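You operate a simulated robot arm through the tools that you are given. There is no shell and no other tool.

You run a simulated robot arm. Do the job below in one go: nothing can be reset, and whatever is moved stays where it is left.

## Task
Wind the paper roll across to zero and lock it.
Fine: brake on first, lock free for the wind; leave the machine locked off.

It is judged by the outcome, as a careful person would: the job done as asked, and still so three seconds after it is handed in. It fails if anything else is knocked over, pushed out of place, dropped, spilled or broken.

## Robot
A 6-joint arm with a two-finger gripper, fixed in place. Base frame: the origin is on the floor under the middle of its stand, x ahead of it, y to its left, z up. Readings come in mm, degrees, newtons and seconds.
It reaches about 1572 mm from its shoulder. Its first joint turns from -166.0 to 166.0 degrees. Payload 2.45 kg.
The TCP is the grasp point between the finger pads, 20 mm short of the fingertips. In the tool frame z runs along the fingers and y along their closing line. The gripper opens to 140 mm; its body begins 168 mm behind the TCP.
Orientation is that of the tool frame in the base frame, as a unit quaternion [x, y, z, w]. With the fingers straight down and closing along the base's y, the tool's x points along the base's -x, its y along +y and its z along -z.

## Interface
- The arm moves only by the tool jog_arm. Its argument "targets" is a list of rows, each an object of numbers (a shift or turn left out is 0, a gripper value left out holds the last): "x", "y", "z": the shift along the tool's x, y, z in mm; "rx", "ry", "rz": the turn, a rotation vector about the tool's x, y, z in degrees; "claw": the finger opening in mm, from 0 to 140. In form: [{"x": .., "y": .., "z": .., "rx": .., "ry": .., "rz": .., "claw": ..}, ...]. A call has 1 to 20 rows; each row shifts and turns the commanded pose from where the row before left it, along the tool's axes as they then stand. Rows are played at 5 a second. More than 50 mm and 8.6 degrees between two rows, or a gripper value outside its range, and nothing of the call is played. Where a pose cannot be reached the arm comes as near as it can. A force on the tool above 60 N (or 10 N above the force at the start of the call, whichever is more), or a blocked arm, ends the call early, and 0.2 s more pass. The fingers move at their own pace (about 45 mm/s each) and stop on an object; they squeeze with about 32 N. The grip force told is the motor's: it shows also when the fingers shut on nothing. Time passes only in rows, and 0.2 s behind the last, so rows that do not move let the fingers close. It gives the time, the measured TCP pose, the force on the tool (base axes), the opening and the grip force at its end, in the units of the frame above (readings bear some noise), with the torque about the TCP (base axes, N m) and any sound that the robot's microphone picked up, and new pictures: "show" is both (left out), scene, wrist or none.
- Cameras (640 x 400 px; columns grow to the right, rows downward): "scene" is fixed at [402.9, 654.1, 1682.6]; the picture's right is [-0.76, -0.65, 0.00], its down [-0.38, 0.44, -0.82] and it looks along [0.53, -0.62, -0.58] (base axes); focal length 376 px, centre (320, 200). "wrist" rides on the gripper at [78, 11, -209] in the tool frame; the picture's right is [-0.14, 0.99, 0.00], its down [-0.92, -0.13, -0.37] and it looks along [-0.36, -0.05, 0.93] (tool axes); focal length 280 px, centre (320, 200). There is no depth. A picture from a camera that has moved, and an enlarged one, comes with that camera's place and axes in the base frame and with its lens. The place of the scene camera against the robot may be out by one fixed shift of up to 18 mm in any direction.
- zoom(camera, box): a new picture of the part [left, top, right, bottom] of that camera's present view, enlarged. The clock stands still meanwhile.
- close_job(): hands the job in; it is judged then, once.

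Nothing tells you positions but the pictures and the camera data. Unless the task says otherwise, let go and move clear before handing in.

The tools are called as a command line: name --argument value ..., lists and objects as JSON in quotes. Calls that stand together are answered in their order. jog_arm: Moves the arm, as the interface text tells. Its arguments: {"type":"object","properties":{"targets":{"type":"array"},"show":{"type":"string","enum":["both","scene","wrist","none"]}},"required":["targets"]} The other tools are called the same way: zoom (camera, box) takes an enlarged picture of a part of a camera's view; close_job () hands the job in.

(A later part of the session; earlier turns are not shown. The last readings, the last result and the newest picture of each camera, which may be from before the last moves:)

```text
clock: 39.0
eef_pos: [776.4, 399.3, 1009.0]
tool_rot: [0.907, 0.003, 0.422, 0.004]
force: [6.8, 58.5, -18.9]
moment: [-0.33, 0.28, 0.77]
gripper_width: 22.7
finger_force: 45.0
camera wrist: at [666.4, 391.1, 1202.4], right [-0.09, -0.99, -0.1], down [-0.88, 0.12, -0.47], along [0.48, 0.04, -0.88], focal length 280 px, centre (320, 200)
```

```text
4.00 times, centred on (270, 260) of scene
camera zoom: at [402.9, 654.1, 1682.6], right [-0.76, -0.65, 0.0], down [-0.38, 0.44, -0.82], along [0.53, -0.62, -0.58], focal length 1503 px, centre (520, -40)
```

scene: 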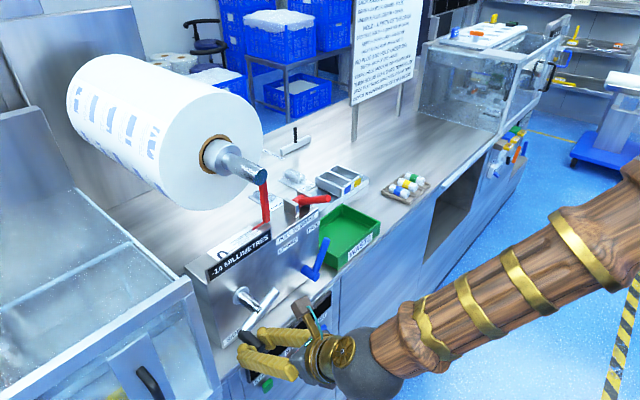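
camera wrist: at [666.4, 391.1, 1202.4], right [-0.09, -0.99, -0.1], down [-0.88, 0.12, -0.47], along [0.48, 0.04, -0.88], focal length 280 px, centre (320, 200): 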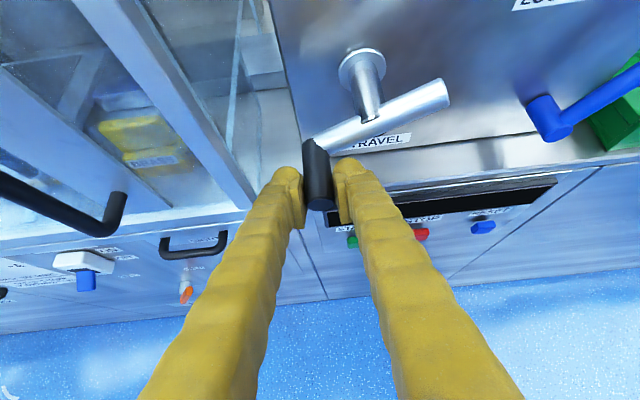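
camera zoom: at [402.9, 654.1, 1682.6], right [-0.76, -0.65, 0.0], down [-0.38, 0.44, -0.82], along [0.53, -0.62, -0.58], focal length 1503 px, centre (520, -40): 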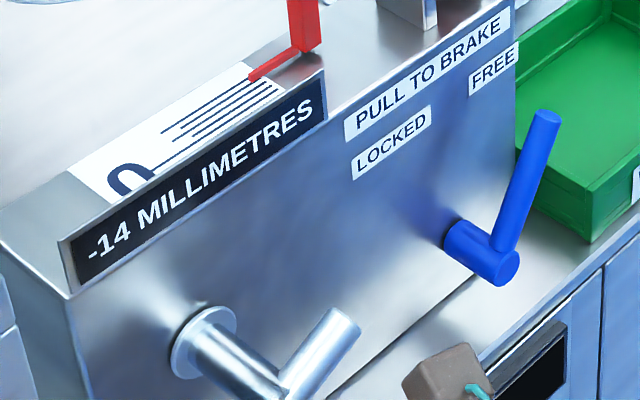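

Winding this way brings it back to -14, so anticlockwise is right. There is a strong outward side force on the grip, so my path is pressing slightly inward; I'll shift out a little and see how the force responds.

jog_arm --targets '[{"y": -1.5}, {}]' --show "none"

```text
clock: 39.6
eef_pos: [776.8, 398.0, 1008.9]
tool_rot: [0.906, 0.003, 0.422, 0.005]
force: [10.2, 52.3, -21.5]
moment: [-0.07, 0.37, 0.62]
gripper_width: 22.7
finger_force: 45.2
```

jog_arm --targets '[{"y": -1.5}, {"y": -1.5}, {}, {}]' --show "none"

```text
clock: 40.6
eef_pos: [776.7, 400.7, 1011.4]
tool_rot: [0.906, 0.001, 0.423, 0.006]
force: [-16.4, -3.4, -4.7]
moment: [0.22, 0.23, 0.01]
gripper_width: 22.6
finger_force: 44.9
```

The force dropped to almost nothing. I'll carry on anticlockwise in short steps and correct from the force readings as I go.

jog_arm --targets '[{"x": -6.29, "y": 5.47, "z": 5.27}, {"x": -5.46, "y": 6.81, "z": 4.58}, {"x": -4.47, "y": 7.96, "z": 3.75}]'

zoom --camera "wrist" --box '[200, 60, 440, 210]'

zoom --camera "scene" --box '[190, 210, 350, 310]'

```text
clock: 41.4
eef_pos: [776.3, 381.4, 985.3]
tool_rot: [0.907, 0.002, 0.422, 0.005]
force: [19.5, 25.2, -32.1]
moment: [-0.08, 0.44, 0.22]
gripper_width: 22.7
finger_force: 44.3
camera wrist: at [665.5, 374.2, 1180.4], right [-0.09, -0.99, -0.09], down [-0.88, 0.12, -0.47], along [0.48, 0.04, -0.88], focal length 280 px, centre (320, 200)
```

scene: 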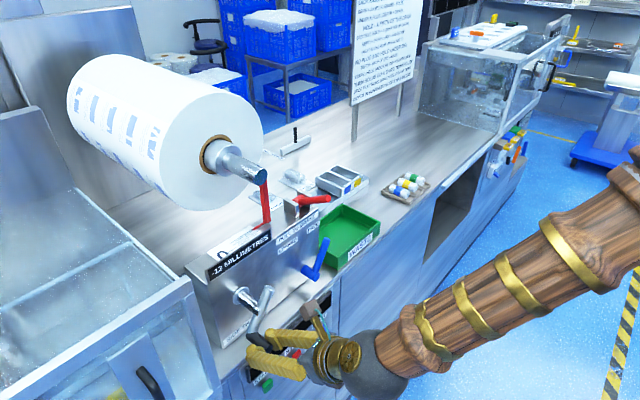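
wrist: 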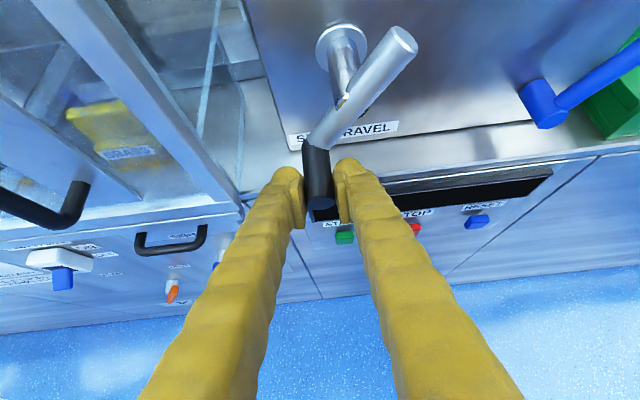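

```text
2.67 times, centred on (320, 135) of wrist
camera zoom: at [665.5, 374.2, 1180.4], right [-0.09, -0.99, -0.09], down [-0.88, 0.12, -0.47], along [0.48, 0.04, -0.88], focal length 748 px, centre (320, 373)
```

zoom: 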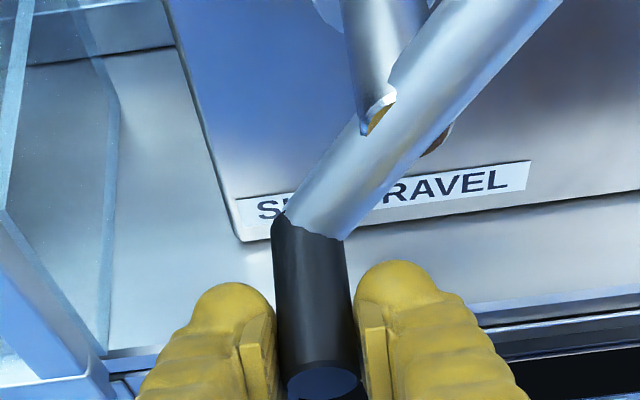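

```text
4.00 times, centred on (270, 260) of scene
camera zoom: at [402.9, 654.1, 1682.6], right [-0.76, -0.65, 0.0], down [-0.38, 0.44, -0.82], along [0.53, -0.62, -0.58], focal length 1503 px, centre (520, -40)
```

zoom: 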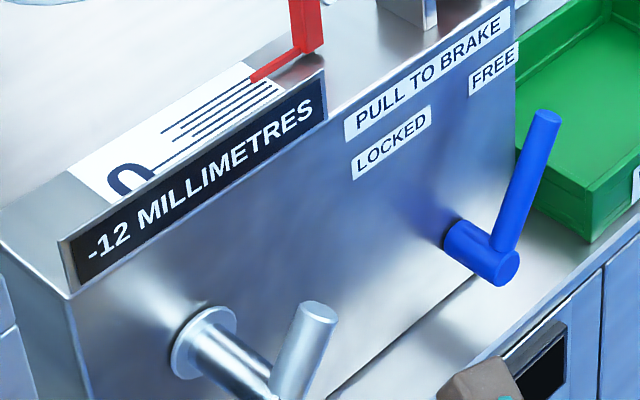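

The display reads -12 and is going the right way. I'll correct outward slightly and go on round the bottom of the circle.

jog_arm --targets '[{"x": -5.13, "y": 7.8, "z": 4.3}, {"x": -2.12, "y": 9.47, "z": 1.78}, {"x": -0.83, "y": 9.81, "z": 0.69}]'

zoom --camera "wrist" --box '[200, 60, 440, 210]'

zoom --camera "scene" --box '[190, 210, 350, 310]'

```text
clock: 42.2
eef_pos: [776.1, 354.0, 980.4]
tool_rot: [0.905, 0.002, 0.424, 0.004]
force: [1.3, 0.4, 1.0]
moment: [-0.04, -0.13, -0.08]
gripper_width: 22.4
finger_force: 44.7
camera wrist: at [665.4, 345.7, 1174.2], right [-0.09, -0.99, -0.1], down [-0.87, 0.12, -0.47], along [0.48, 0.04, -0.88], focal length 280 px, centre (320, 200)
```

scene: 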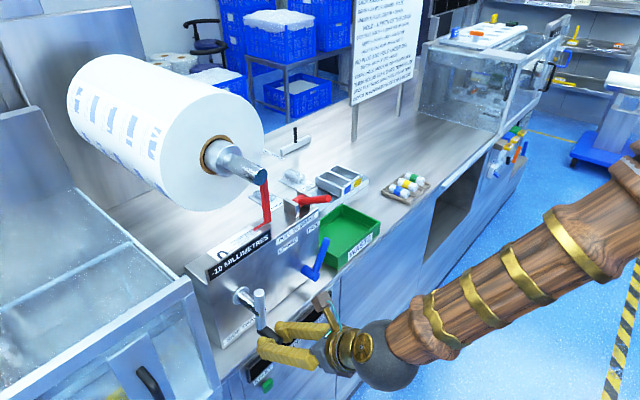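
wrist: 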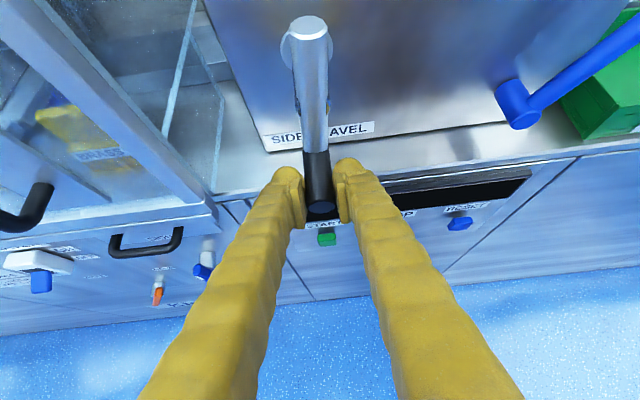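

```text
2.67 times, centred on (320, 135) of wrist
camera zoom: at [665.4, 345.7, 1174.2], right [-0.09, -0.99, -0.1], down [-0.87, 0.12, -0.47], along [0.48, 0.04, -0.88], focal length 748 px, centre (320, 373)
```

zoom: 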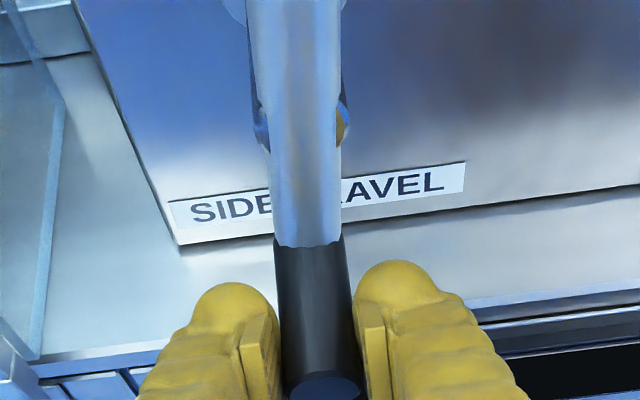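

```text
4.00 times, centred on (270, 260) of scene
camera zoom: at [402.9, 654.1, 1682.6], right [-0.76, -0.65, 0.0], down [-0.38, 0.44, -0.82], along [0.53, -0.62, -0.58], focal length 1503 px, centre (520, -40)
```

zoom: 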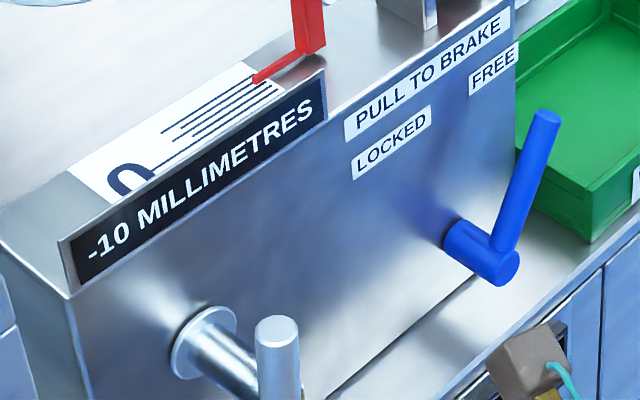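

The grip force is near zero at the bottom of the turn and the display reads -10. At roughly 18° per millimetre, about half a turn remains, so I'll continue in short steps.

jog_arm --targets '[{"x": 0.44, "y": 9.57, "z": -0.37}, {"x": 1.7, "y": 9.33, "z": -1.43}, {"x": 2.92, "y": 8.8, "z": -2.45}, {"x": 4.04, "y": 8.0, "z": -3.39}]'

zoom --camera "scene" --box '[190, 210, 350, 310]'

```text
clock: 43.2
eef_pos: [775.7, 319.7, 991.1]
tool_rot: [0.907, 0.002, 0.422, 0.004]
force: [-0.5, 9.6, -3.9]
moment: [-0.43, 0.11, 0.17]
gripper_width: 22.8
finger_force: 44.8
camera wrist: at [665.3, 312.0, 1185.5], right [-0.09, -0.99, -0.09], down [-0.87, 0.12, -0.47], along [0.48, 0.04, -0.88], focal length 280 px, centre (320, 200)
```

scene: 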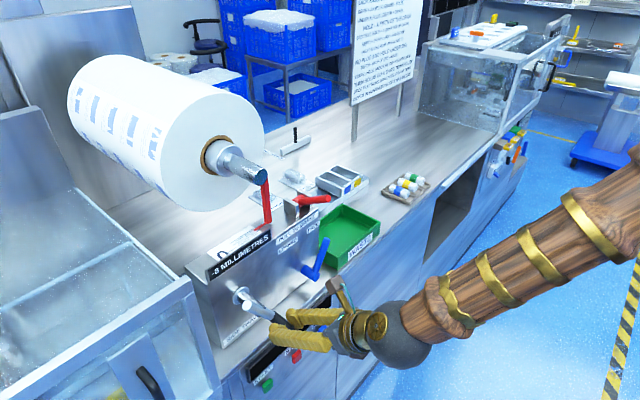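
wrist: 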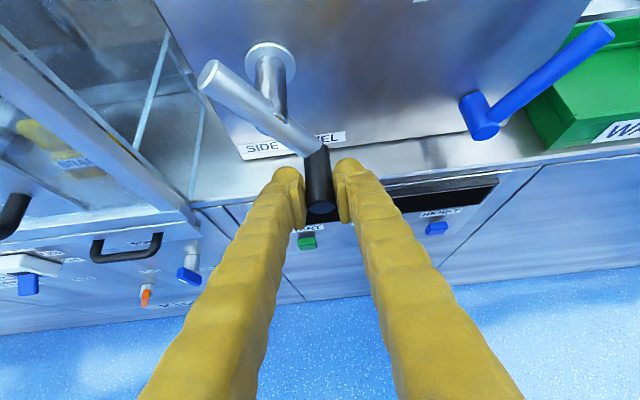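

```text
4.00 times, centred on (270, 260) of scene
camera zoom: at [402.9, 654.1, 1682.6], right [-0.76, -0.65, 0.0], down [-0.38, 0.44, -0.82], along [0.53, -0.62, -0.58], focal length 1503 px, centre (520, -40)
```

zoom: 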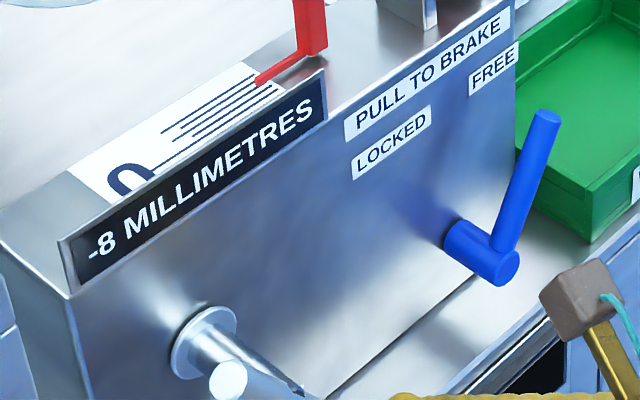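

jog_arm --targets '[{"x": 5.04, "y": 6.97, "z": -4.22}, {"x": 5.9, "y": 5.71, "z": -4.94}, {"x": 6.56, "y": 4.3, "z": -5.5}]'

zoom --camera "scene" --box '[190, 210, 350, 310]'

zoom --camera "wrist" --box '[200, 60, 440, 210]'

```text
clock: 44.0
eef_pos: [775.6, 302.5, 1014.0]
tool_rot: [0.907, 0.002, 0.422, 0.005]
force: [-14.6, 6.1, -8.7]
moment: [-0.4, 0.31, 0.1]
gripper_width: 22.8
finger_force: 44.7
camera wrist: at [665.2, 294.8, 1207.7], right [-0.09, -0.99, -0.09], down [-0.87, 0.12, -0.47], along [0.48, 0.04, -0.88], focal length 280 px, centre (320, 200)
```

scene: 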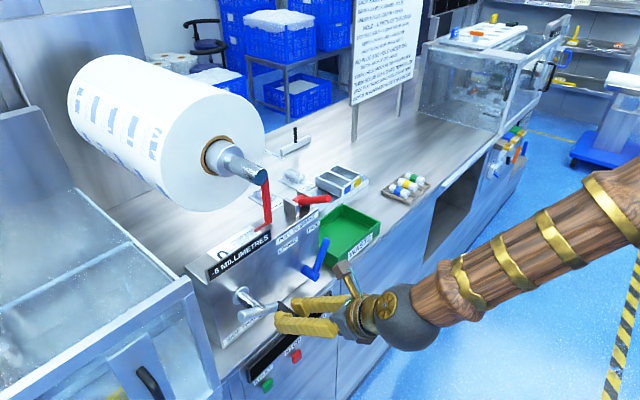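
wrist: 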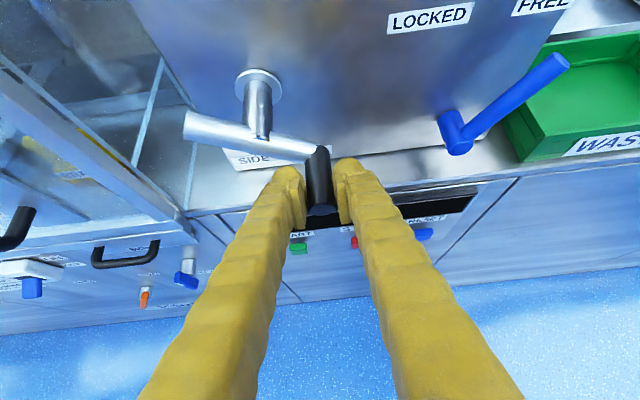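

```text
4.00 times, centred on (270, 260) of scene
camera zoom: at [402.9, 654.1, 1682.6], right [-0.76, -0.65, 0.0], down [-0.38, 0.44, -0.82], along [0.53, -0.62, -0.58], focal length 1503 px, centre (520, -40)
```

zoom: 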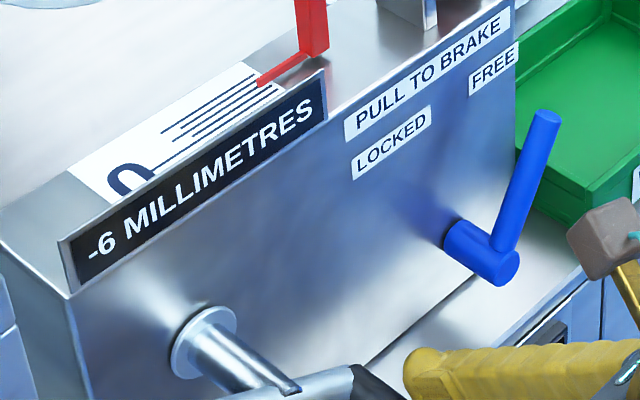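

```text
2.67 times, centred on (320, 135) of wrist
camera zoom: at [665.2, 294.8, 1207.7], right [-0.09, -0.99, -0.09], down [-0.87, 0.12, -0.47], along [0.48, 0.04, -0.88], focal length 748 px, centre (320, 373)
```

zoom: 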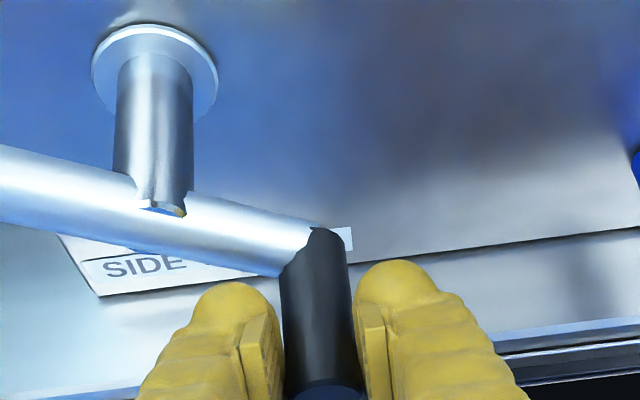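

jog_arm --targets '[{"x": 7.04, "y": 2.74, "z": -5.9}, {"x": 7.29, "y": 1.1, "z": -6.11}]'

zoom --camera "scene" --box '[190, 210, 350, 310]'

zoom --camera "wrist" --box '[200, 60, 440, 210]'

```text
clock: 44.6
eef_pos: [776.7, 297.0, 1031.9]
tool_rot: [0.906, 0.0, 0.423, 0.007]
force: [-13.7, -43.4, -10.1]
moment: [-0.59, -0.05, -0.07]
gripper_width: 22.4
finger_force: 44.8
camera wrist: at [665.0, 289.3, 1226.8], right [-0.09, -0.99, -0.09], down [-0.87, 0.13, -0.47], along [0.48, 0.04, -0.88], focal length 280 px, centre (320, 200)
```

scene: 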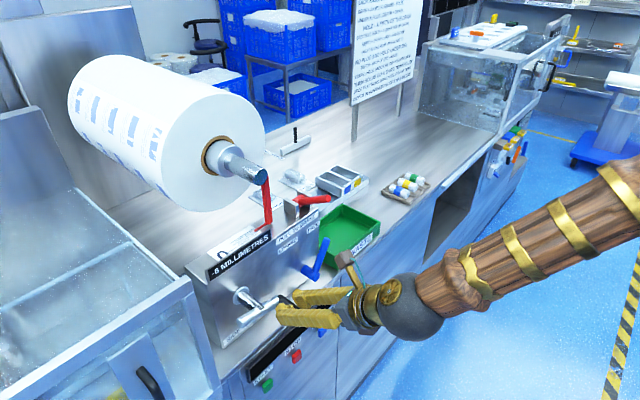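
wrist: 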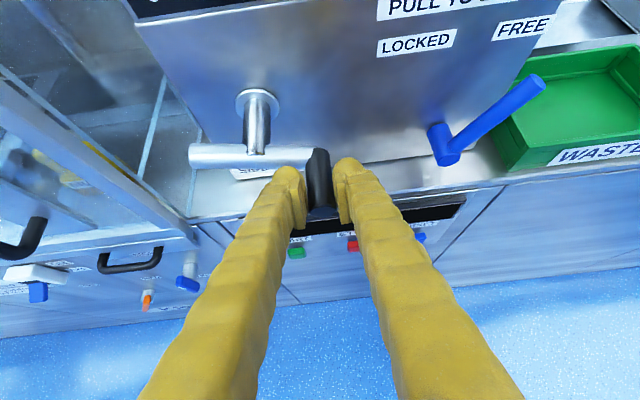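

```text
4.00 times, centred on (270, 260) of scene
camera zoom: at [402.9, 654.1, 1682.6], right [-0.76, -0.65, 0.0], down [-0.38, 0.44, -0.82], along [0.53, -0.62, -0.58], focal length 1503 px, centre (520, -40)
```

zoom: 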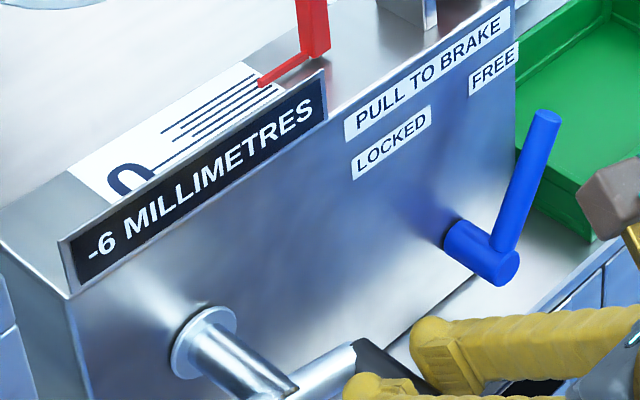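

```text
2.67 times, centred on (320, 135) of wrist
camera zoom: at [665.0, 289.3, 1226.8], right [-0.09, -0.99, -0.09], down [-0.87, 0.13, -0.47], along [0.48, 0.04, -0.88], focal length 748 px, centre (320, 373)
```

zoom: 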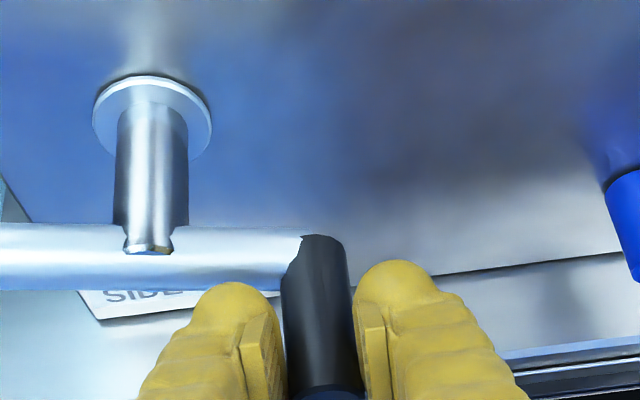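

The display reads -6, with some side load and handle slip on this side of the circle. I'll reopen, re-centre on the handle and grip again.

jog_arm --targets '[{"claw": 45}, {"claw": 45}, {}]'

zoom --camera "wrist" --box '[200, 100, 440, 250]'

zoom --camera "scene" --box '[200, 225, 280, 275]'

```text
clock: 45.4
eef_pos: [775.6, 299.1, 1032.5]
tool_rot: [0.906, 0.003, 0.423, 0.004]
force: [-0.6, 0.1, -0.1]
moment: [-0.04, -0.01, 0.04]
gripper_width: 45.0
finger_force: 0.1
camera wrist: at [664.9, 291.8, 1227.1], right [-0.09, -0.99, -0.1], down [-0.87, 0.12, -0.47], along [0.48, 0.04, -0.88], focal length 280 px, centre (320, 200)
```

scene: 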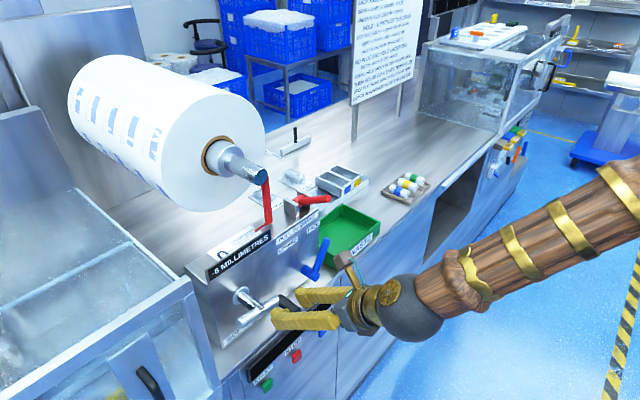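
wrist: 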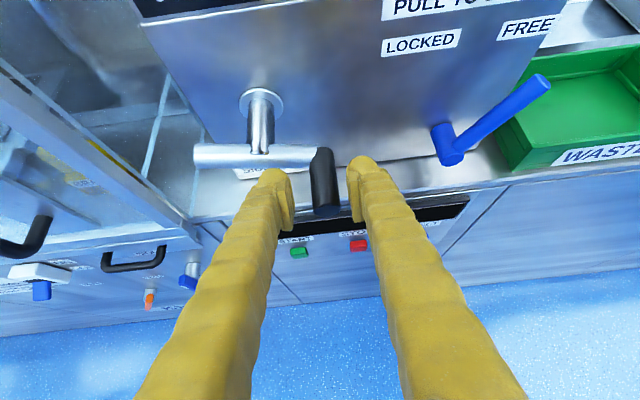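

```text
2.67 times, centred on (320, 175) of wrist
camera zoom: at [664.9, 291.8, 1227.1], right [-0.09, -0.99, -0.1], down [-0.87, 0.12, -0.47], along [0.48, 0.04, -0.88], focal length 748 px, centre (320, 267)
```

zoom: 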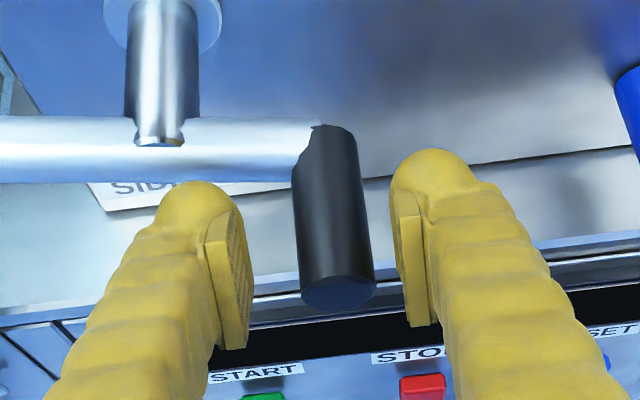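

```text
8.00 times, centred on (240, 250) of scene
camera zoom: at [402.9, 654.1, 1682.6], right [-0.76, -0.65, 0.0], down [-0.38, 0.44, -0.82], along [0.53, -0.62, -0.58], focal length 3006 px, centre (960, -200)
```

zoom: 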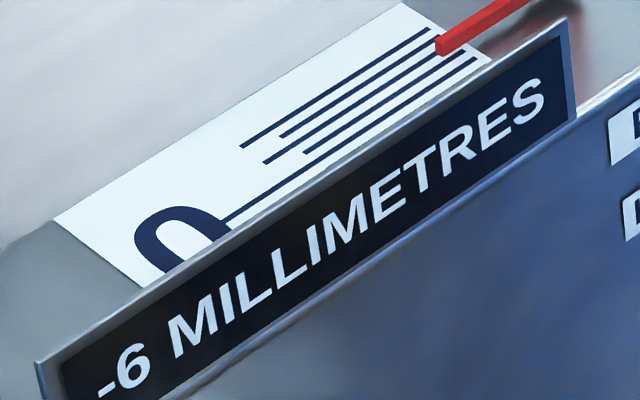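

With the fingers open I can see the handle sits about 5 mm to the right and about 11 mm below the grasp centre, so it slipped while being lifted. I'll re-centre on it, then lean the gripper 45° about the handle axis so a finger drives it upward for the last part.

jog_arm --targets '[{"x": -4.2, "y": 2.4, "z": 3.53}, {"x": -4.2, "y": 2.4, "z": 3.53}, {}]'

zoom --camera "wrist" --box '[200, 100, 440, 250]'

```text
clock: 46.2
eef_pos: [776.6, 294.0, 1021.7]
tool_rot: [0.906, 0.002, 0.423, 0.005]
force: [-0.1, -0.7, 0.3]
moment: [-0.01, 0.01, 0.04]
gripper_width: 45.0
finger_force: 0.0
camera wrist: at [665.5, 286.2, 1215.7], right [-0.09, -0.99, -0.09], down [-0.87, 0.12, -0.47], along [0.48, 0.04, -0.88], focal length 280 px, centre (320, 200)
```

scene: 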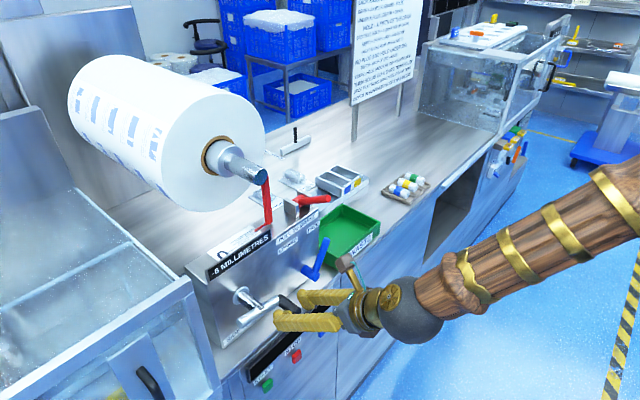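
wrist: 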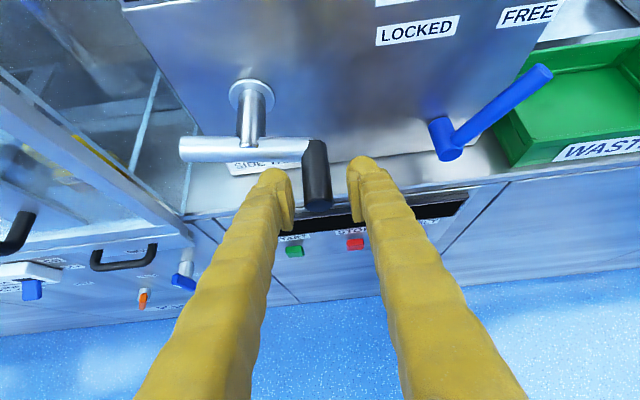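

```text
2.67 times, centred on (320, 175) of wrist
camera zoom: at [665.5, 286.2, 1215.7], right [-0.09, -0.99, -0.09], down [-0.87, 0.12, -0.47], along [0.48, 0.04, -0.88], focal length 748 px, centre (320, 267)
```

zoom: 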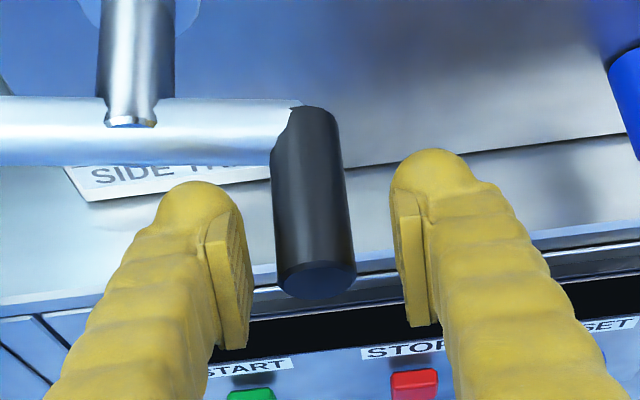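

jog_arm --targets '[{"y": -1.5}, {"rx": 4.815, "rz": 5.745}, {"rx": 4.815, "rz": 5.745}, {"rx": 4.815, "rz": 5.745}, {"rx": 4.815, "rz": 5.745}, {"rx": 4.815, "rz": 5.745}, {"rx": 4.815, "rz": 5.745}, {}]'

zoom --camera "wrist" --box '[200, 100, 440, 250]'

zoom --camera "scene" --box '[200, 240, 392, 360]'

```text
clock: 47.7
eef_pos: [764.6, 320.7, 1029.1]
tool_rot: [0.875, -0.134, 0.412, -0.217]
force: [1.3, -45.8, -13.4]
moment: [-0.39, 0.21, -0.19]
gripper_width: 76.2
finger_force: 23.1
out of reach, approached as far as the arm can: row 5, 6, 7
stopped in row 7: the force on the tool passed its limit at 88 N (the readings are from after the stop); the commanded pose is now the measured one
camera wrist: at [650.5, 223.0, 1194.2], right [-0.14, -0.81, -0.58], down [-0.86, 0.39, -0.34], along [0.5, 0.45, -0.74], focal length 280 px, centre (320, 200)
```

scene: 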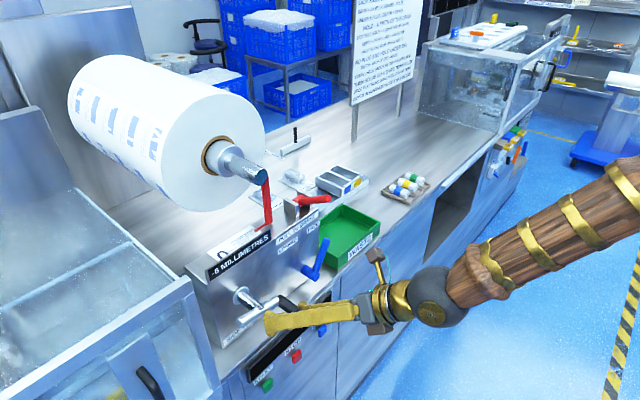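
wrist: 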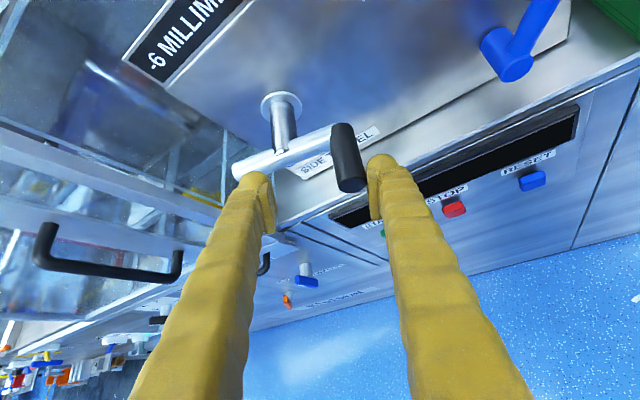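

```text
2.67 times, centred on (320, 175) of wrist
camera zoom: at [650.5, 223.0, 1194.2], right [-0.14, -0.81, -0.58], down [-0.86, 0.39, -0.34], along [0.5, 0.45, -0.74], focal length 748 px, centre (320, 267)
```

zoom: 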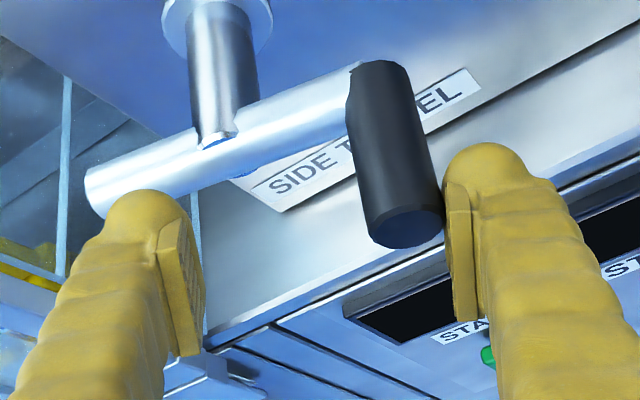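

```text
3.33 times, centred on (296, 300) of scene
camera zoom: at [402.9, 654.1, 1682.6], right [-0.76, -0.65, 0.0], down [-0.38, 0.44, -0.82], along [0.53, -0.62, -0.58], focal length 1253 px, centre (400, -133)
```

zoom: 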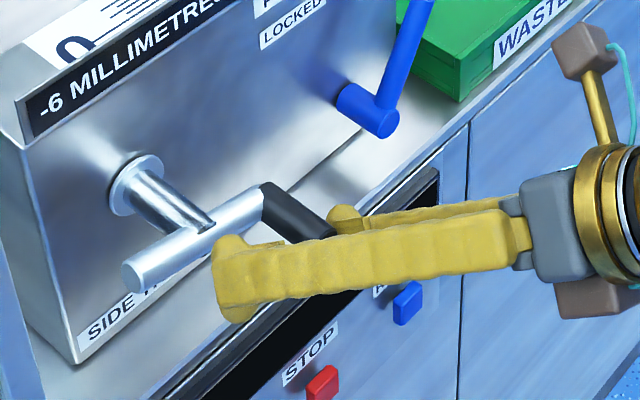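

Leaning that way goes out of the arm's reach: it drifted and pushed on the handle before stopping safely, and the display still reads -6. I'll turn back upright while moving back over the handle to take the load off.

jog_arm --targets '[{"y": 6, "rx": -4.68, "ry": 0.42, "rz": -5.84}, {"y": 6, "rx": -4.68, "ry": 0.42, "rz": -5.84}, {"y": 6, "rx": -4.68, "ry": 0.42, "rz": -5.84}, {"y": 6, "rx": -4.3, "ry": 0.4, "rz": -5.4}, {}]'

zoom --camera "wrist" --box '[200, 100, 440, 250]'

```text
clock: 48.9
eef_pos: [763.9, 301.0, 1023.7]
tool_rot: [0.9, -0.023, 0.434, 0.011]
force: [-0.1, -0.8, 0.1]
moment: [0.03, 0.01, -0.02]
gripper_width: 44.9
finger_force: 0.1
camera wrist: at [648.3, 296.1, 1215.4], right [-0.13, -0.98, -0.11], down [-0.85, 0.17, -0.49], along [0.5, 0.03, -0.86], focal length 280 px, centre (320, 200)
```

scene: 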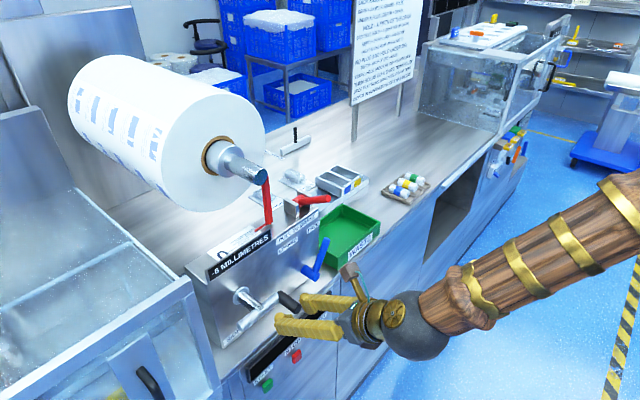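
wrist: 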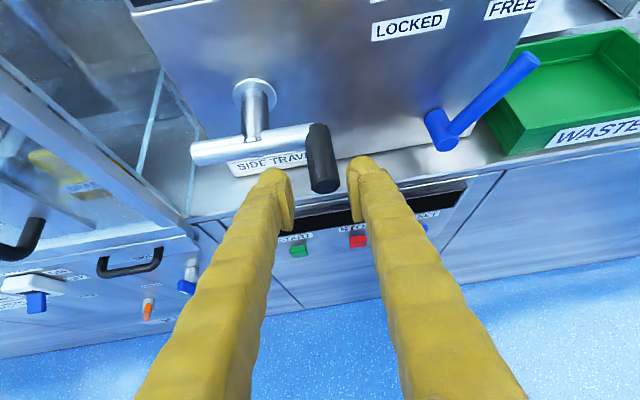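

```text
2.67 times, centred on (320, 175) of wrist
camera zoom: at [648.3, 296.1, 1215.4], right [-0.13, -0.98, -0.11], down [-0.85, 0.17, -0.49], along [0.5, 0.03, -0.86], focal length 748 px, centre (320, 267)
```

zoom: 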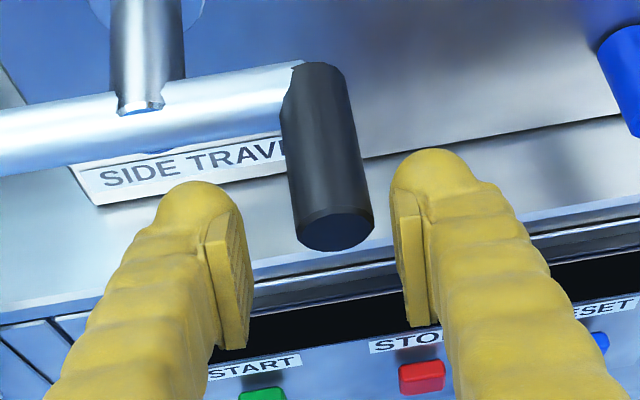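

Everything is free again and still at -6. I'll back off a little and lean the gripper the other way, with the wrist out to the left where the arm has more reach.

jog_arm --targets '[{"z": -30, "claw": 60}, {"rx": -4.67, "ry": 0.38, "rz": -5.86}, {"rx": -4.67, "ry": 0.38, "rz": -5.86}, {"rx": -4.67, "ry": 0.38, "rz": -5.86}, {"rx": -4.67, "ry": 0.38, "rz": -5.86}, {"rx": -4.67, "ry": 0.38, "rz": -5.86}, {"rx": -4.67, "ry": 0.38, "rz": -5.86}, {}]'

zoom --camera "wrist" --box '[200, 100, 440, 250]'

```text
clock: 50.7
eef_pos: [741.9, 302.5, 1042.7]
tool_rot: [0.827, 0.145, 0.41, 0.355]
force: [-0.2, 0.2, 0.5]
moment: [0.0, 0.01, -0.02]
gripper_width: 60.1
finger_force: 0.0
camera wrist: at [624.5, 435.0, 1180.6], right [-0.14, -0.77, 0.62], down [-0.85, -0.23, -0.47], along [0.5, -0.59, -0.63], focal length 280 px, centre (320, 200)
```

scene: 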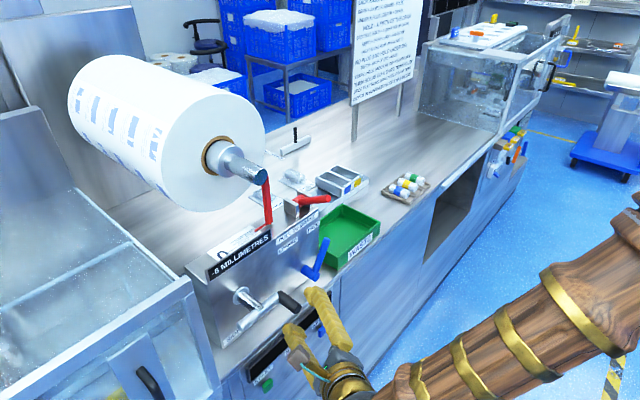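
wrist: 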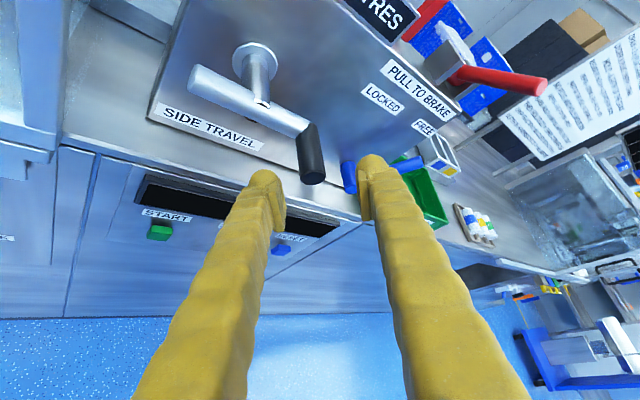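

```text
2.67 times, centred on (320, 175) of wrist
camera zoom: at [624.5, 435.0, 1180.6], right [-0.14, -0.77, 0.62], down [-0.85, -0.23, -0.47], along [0.5, -0.59, -0.63], focal length 748 px, centre (320, 267)
```

zoom: 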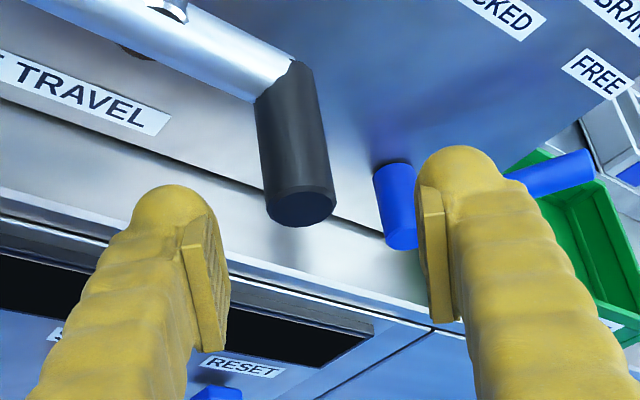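

jog_arm --targets '[{"x": 10.4, "y": -7.5}, {"z": 12}, {"z": 12}, {"z": 12}, {}]'

zoom --camera "wrist" --box '[200, 100, 440, 250]'

```text
clock: 51.9
eef_pos: [776.9, 295.5, 1027.5]
tool_rot: [0.827, 0.144, 0.41, 0.356]
force: [-0.3, -1.0, -0.2]
moment: [0.0, -0.02, 0.01]
gripper_width: 60.3
finger_force: 0.0
camera wrist: at [660.4, 428.9, 1166.4], right [-0.14, -0.77, 0.62], down [-0.85, -0.23, -0.47], along [0.5, -0.59, -0.63], focal length 280 px, centre (320, 200)
```

scene: 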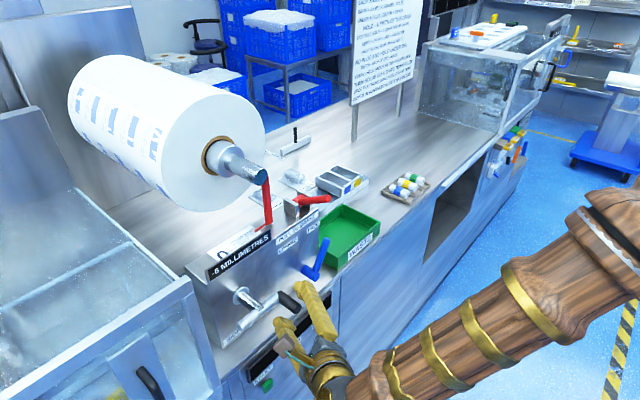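
wrist: 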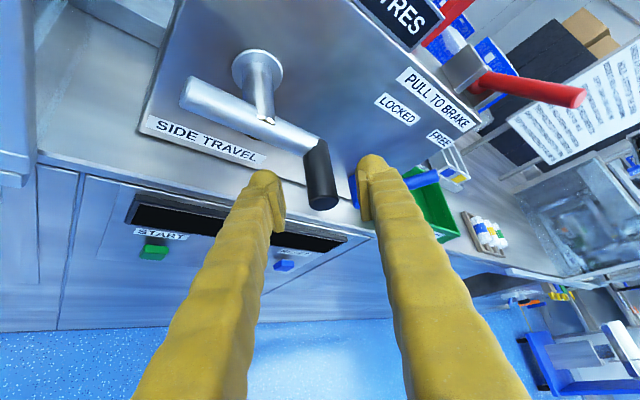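

```text
2.67 times, centred on (320, 175) of wrist
camera zoom: at [660.4, 428.9, 1166.4], right [-0.14, -0.77, 0.62], down [-0.85, -0.23, -0.47], along [0.5, -0.59, -0.63], focal length 748 px, centre (320, 267)
```

zoom: 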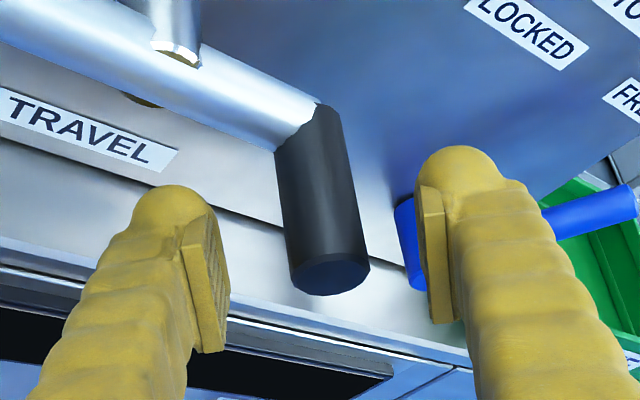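

The handle is centred between the fingers again. I'll grip it and carry it up through this side.

jog_arm --targets '[{"y": 1.5, "claw": 5}, {"claw": 5}, {"claw": 5}, {"x": 4.26, "y": 5.8, "z": -3.0}, {"x": 4.83, "y": 5.03, "z": -3.5}, {"x": 5.31, "y": 4.15, "z": -3.94}]'

zoom --camera "wrist" --box '[200, 80, 440, 230]'

zoom --camera "scene" --box '[200, 225, 280, 275]'

```text
clock: 53.3
eef_pos: [776.2, 297.2, 1051.4]
tool_rot: [0.828, 0.146, 0.411, 0.354]
force: [11.5, 22.6, -18.6]
moment: [-0.39, 0.49, 0.22]
gripper_width: 22.3
finger_force: 44.8
camera wrist: at [659.6, 429.7, 1190.4], right [-0.13, -0.77, 0.62], down [-0.85, -0.23, -0.47], along [0.5, -0.59, -0.63], focal length 280 px, centre (320, 200)
```

scene: 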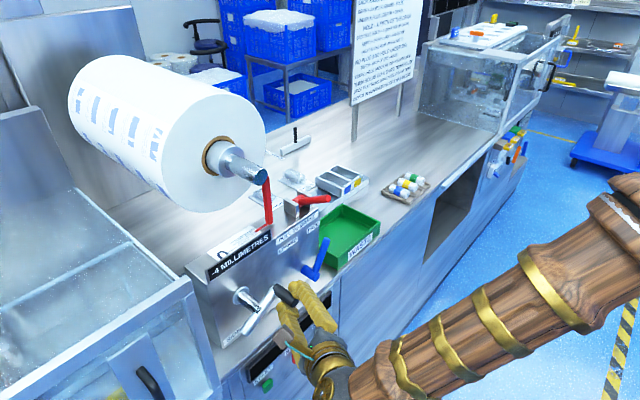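
wrist: 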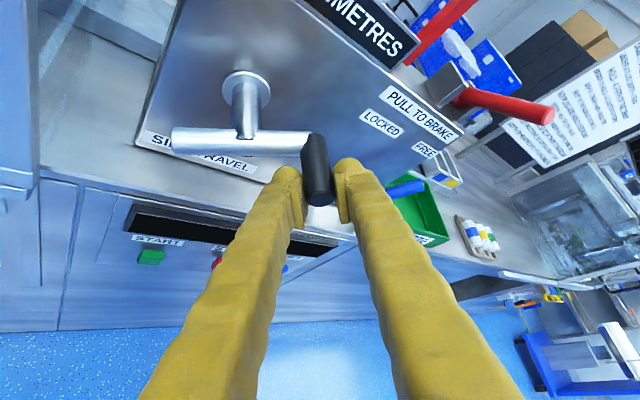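

```text
2.67 times, centred on (320, 155) of wrist
camera zoom: at [659.6, 429.7, 1190.4], right [-0.13, -0.77, 0.62], down [-0.85, -0.23, -0.47], along [0.5, -0.59, -0.63], focal length 748 px, centre (320, 320)
```

zoom: 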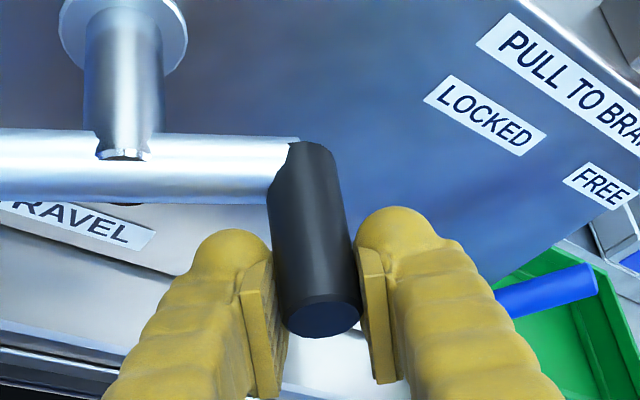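

```text
8.00 times, centred on (240, 250) of scene
camera zoom: at [402.9, 654.1, 1682.6], right [-0.76, -0.65, 0.0], down [-0.38, 0.44, -0.82], along [0.53, -0.62, -0.58], focal length 3006 px, centre (960, -200)
```

zoom: 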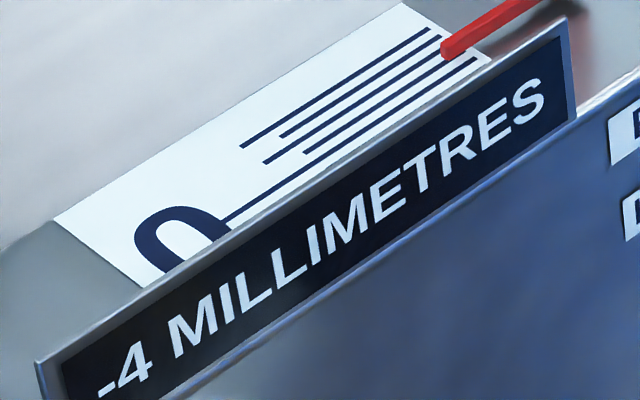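

Display is at -4. One more step up with a small inward correction, then I'll release and turn the gripper upright for the top part of the circle.

jog_arm --targets '[{"x": 6.32, "y": 2.35, "z": -4.86}, {}]'

zoom --camera "scene" --box '[200, 225, 280, 275]'

```text
clock: 53.9
eef_pos: [776.9, 302.3, 1060.0]
tool_rot: [0.828, 0.145, 0.41, 0.354]
force: [17.9, 41.9, -33.5]
moment: [-0.27, 0.91, 0.68]
gripper_width: 21.1
finger_force: 45.2
camera wrist: at [659.6, 434.2, 1198.2], right [-0.13, -0.77, 0.62], down [-0.85, -0.23, -0.47], along [0.5, -0.59, -0.63], focal length 280 px, centre (320, 200)
```

scene: 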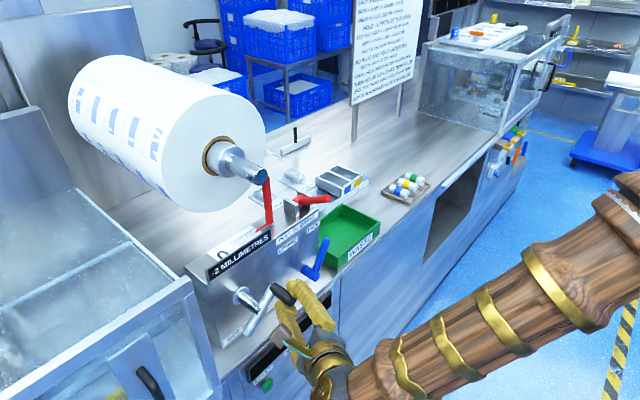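
wrist: 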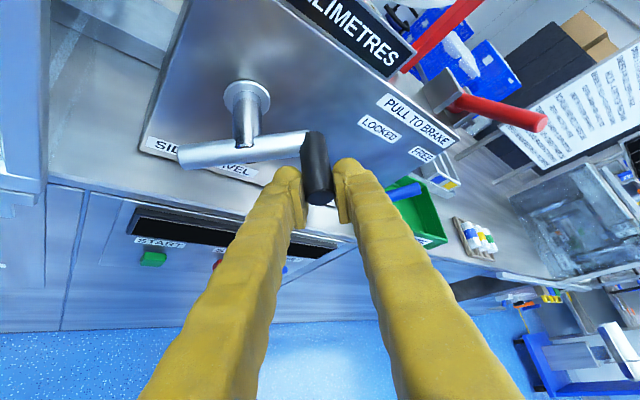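

```text
8.00 times, centred on (240, 250) of scene
camera zoom: at [402.9, 654.1, 1682.6], right [-0.76, -0.65, 0.0], down [-0.38, 0.44, -0.82], along [0.53, -0.62, -0.58], focal length 3006 px, centre (960, -200)
```

zoom: 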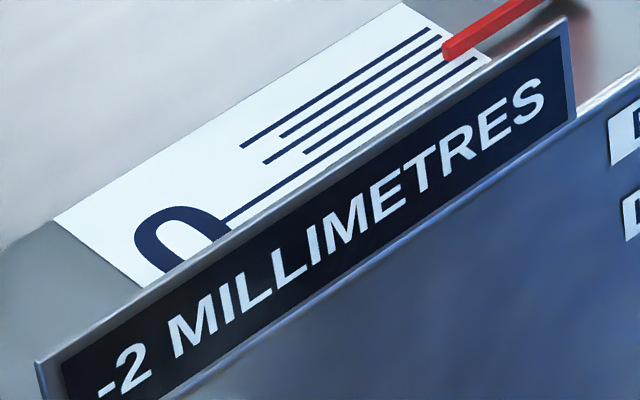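

The display reads -2. Consistent with about 24 mm per turn, roughly 35–40° remain. I'll open, rotate the gripper back to a better pushing angle and re-grip.

jog_arm --targets '[{"claw": 60}, {"claw": 60}, {"claw": 60}, {"rx": 4.66, "ry": -0.385, "rz": 5.86}, {"rx": 4.66, "ry": -0.385, "rz": 5.86}, {"rx": 4.66, "ry": -0.385, "rz": 5.86}, {"rx": 4.66, "ry": -0.385, "rz": 5.86}, {"rx": 4.66, "ry": -0.385, "rz": 5.86}, {"rx": 4.66, "ry": -0.385, "rz": 5.86}, {"rx": 4.66, "ry": -0.385, "rz": 5.86}, {}]'

zoom --camera "wrist" --box '[200, 100, 440, 250]'

zoom --camera "scene" --box '[200, 225, 280, 275]'

```text
clock: 56.3
eef_pos: [777.3, 301.7, 1059.3]
tool_rot: [0.899, -0.051, 0.432, -0.049]
force: [-0.3, -0.1, 0.3]
moment: [0.01, -0.02, -0.02]
gripper_width: 60.1
finger_force: 0.0
camera wrist: at [660.6, 271.9, 1248.7], right [-0.14, -0.96, -0.24], down [-0.85, 0.23, -0.46], along [0.5, 0.14, -0.85], focal length 280 px, centre (320, 200)
```

scene: 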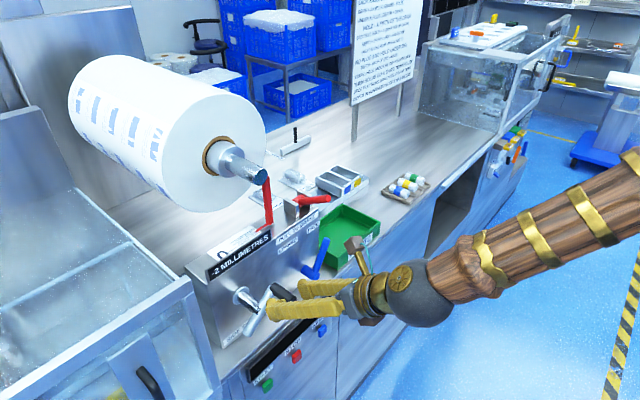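
wrist: 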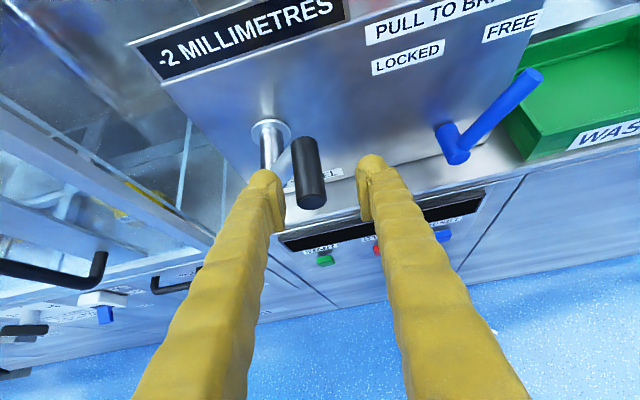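

```text
2.67 times, centred on (320, 175) of wrist
camera zoom: at [660.6, 271.9, 1248.7], right [-0.14, -0.96, -0.24], down [-0.85, 0.23, -0.46], along [0.5, 0.14, -0.85], focal length 748 px, centre (320, 267)
```

zoom: 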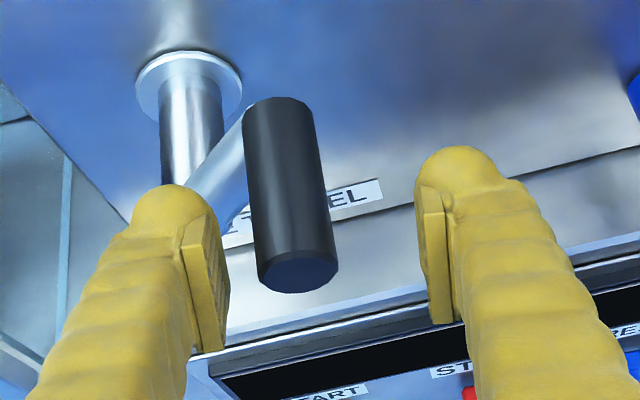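

```text
8.00 times, centred on (240, 250) of scene
camera zoom: at [402.9, 654.1, 1682.6], right [-0.76, -0.65, 0.0], down [-0.38, 0.44, -0.82], along [0.53, -0.62, -0.58], focal length 3006 px, centre (960, -200)
```

zoom: 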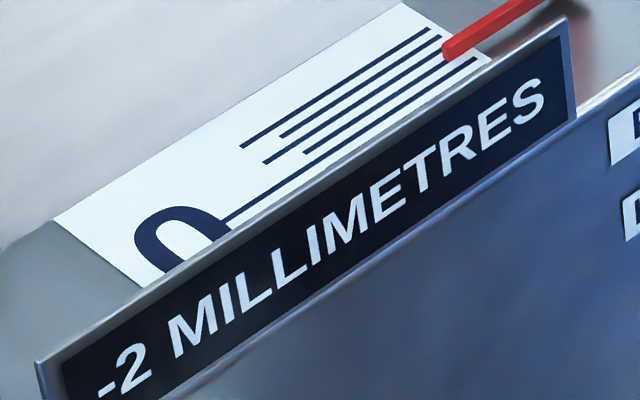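

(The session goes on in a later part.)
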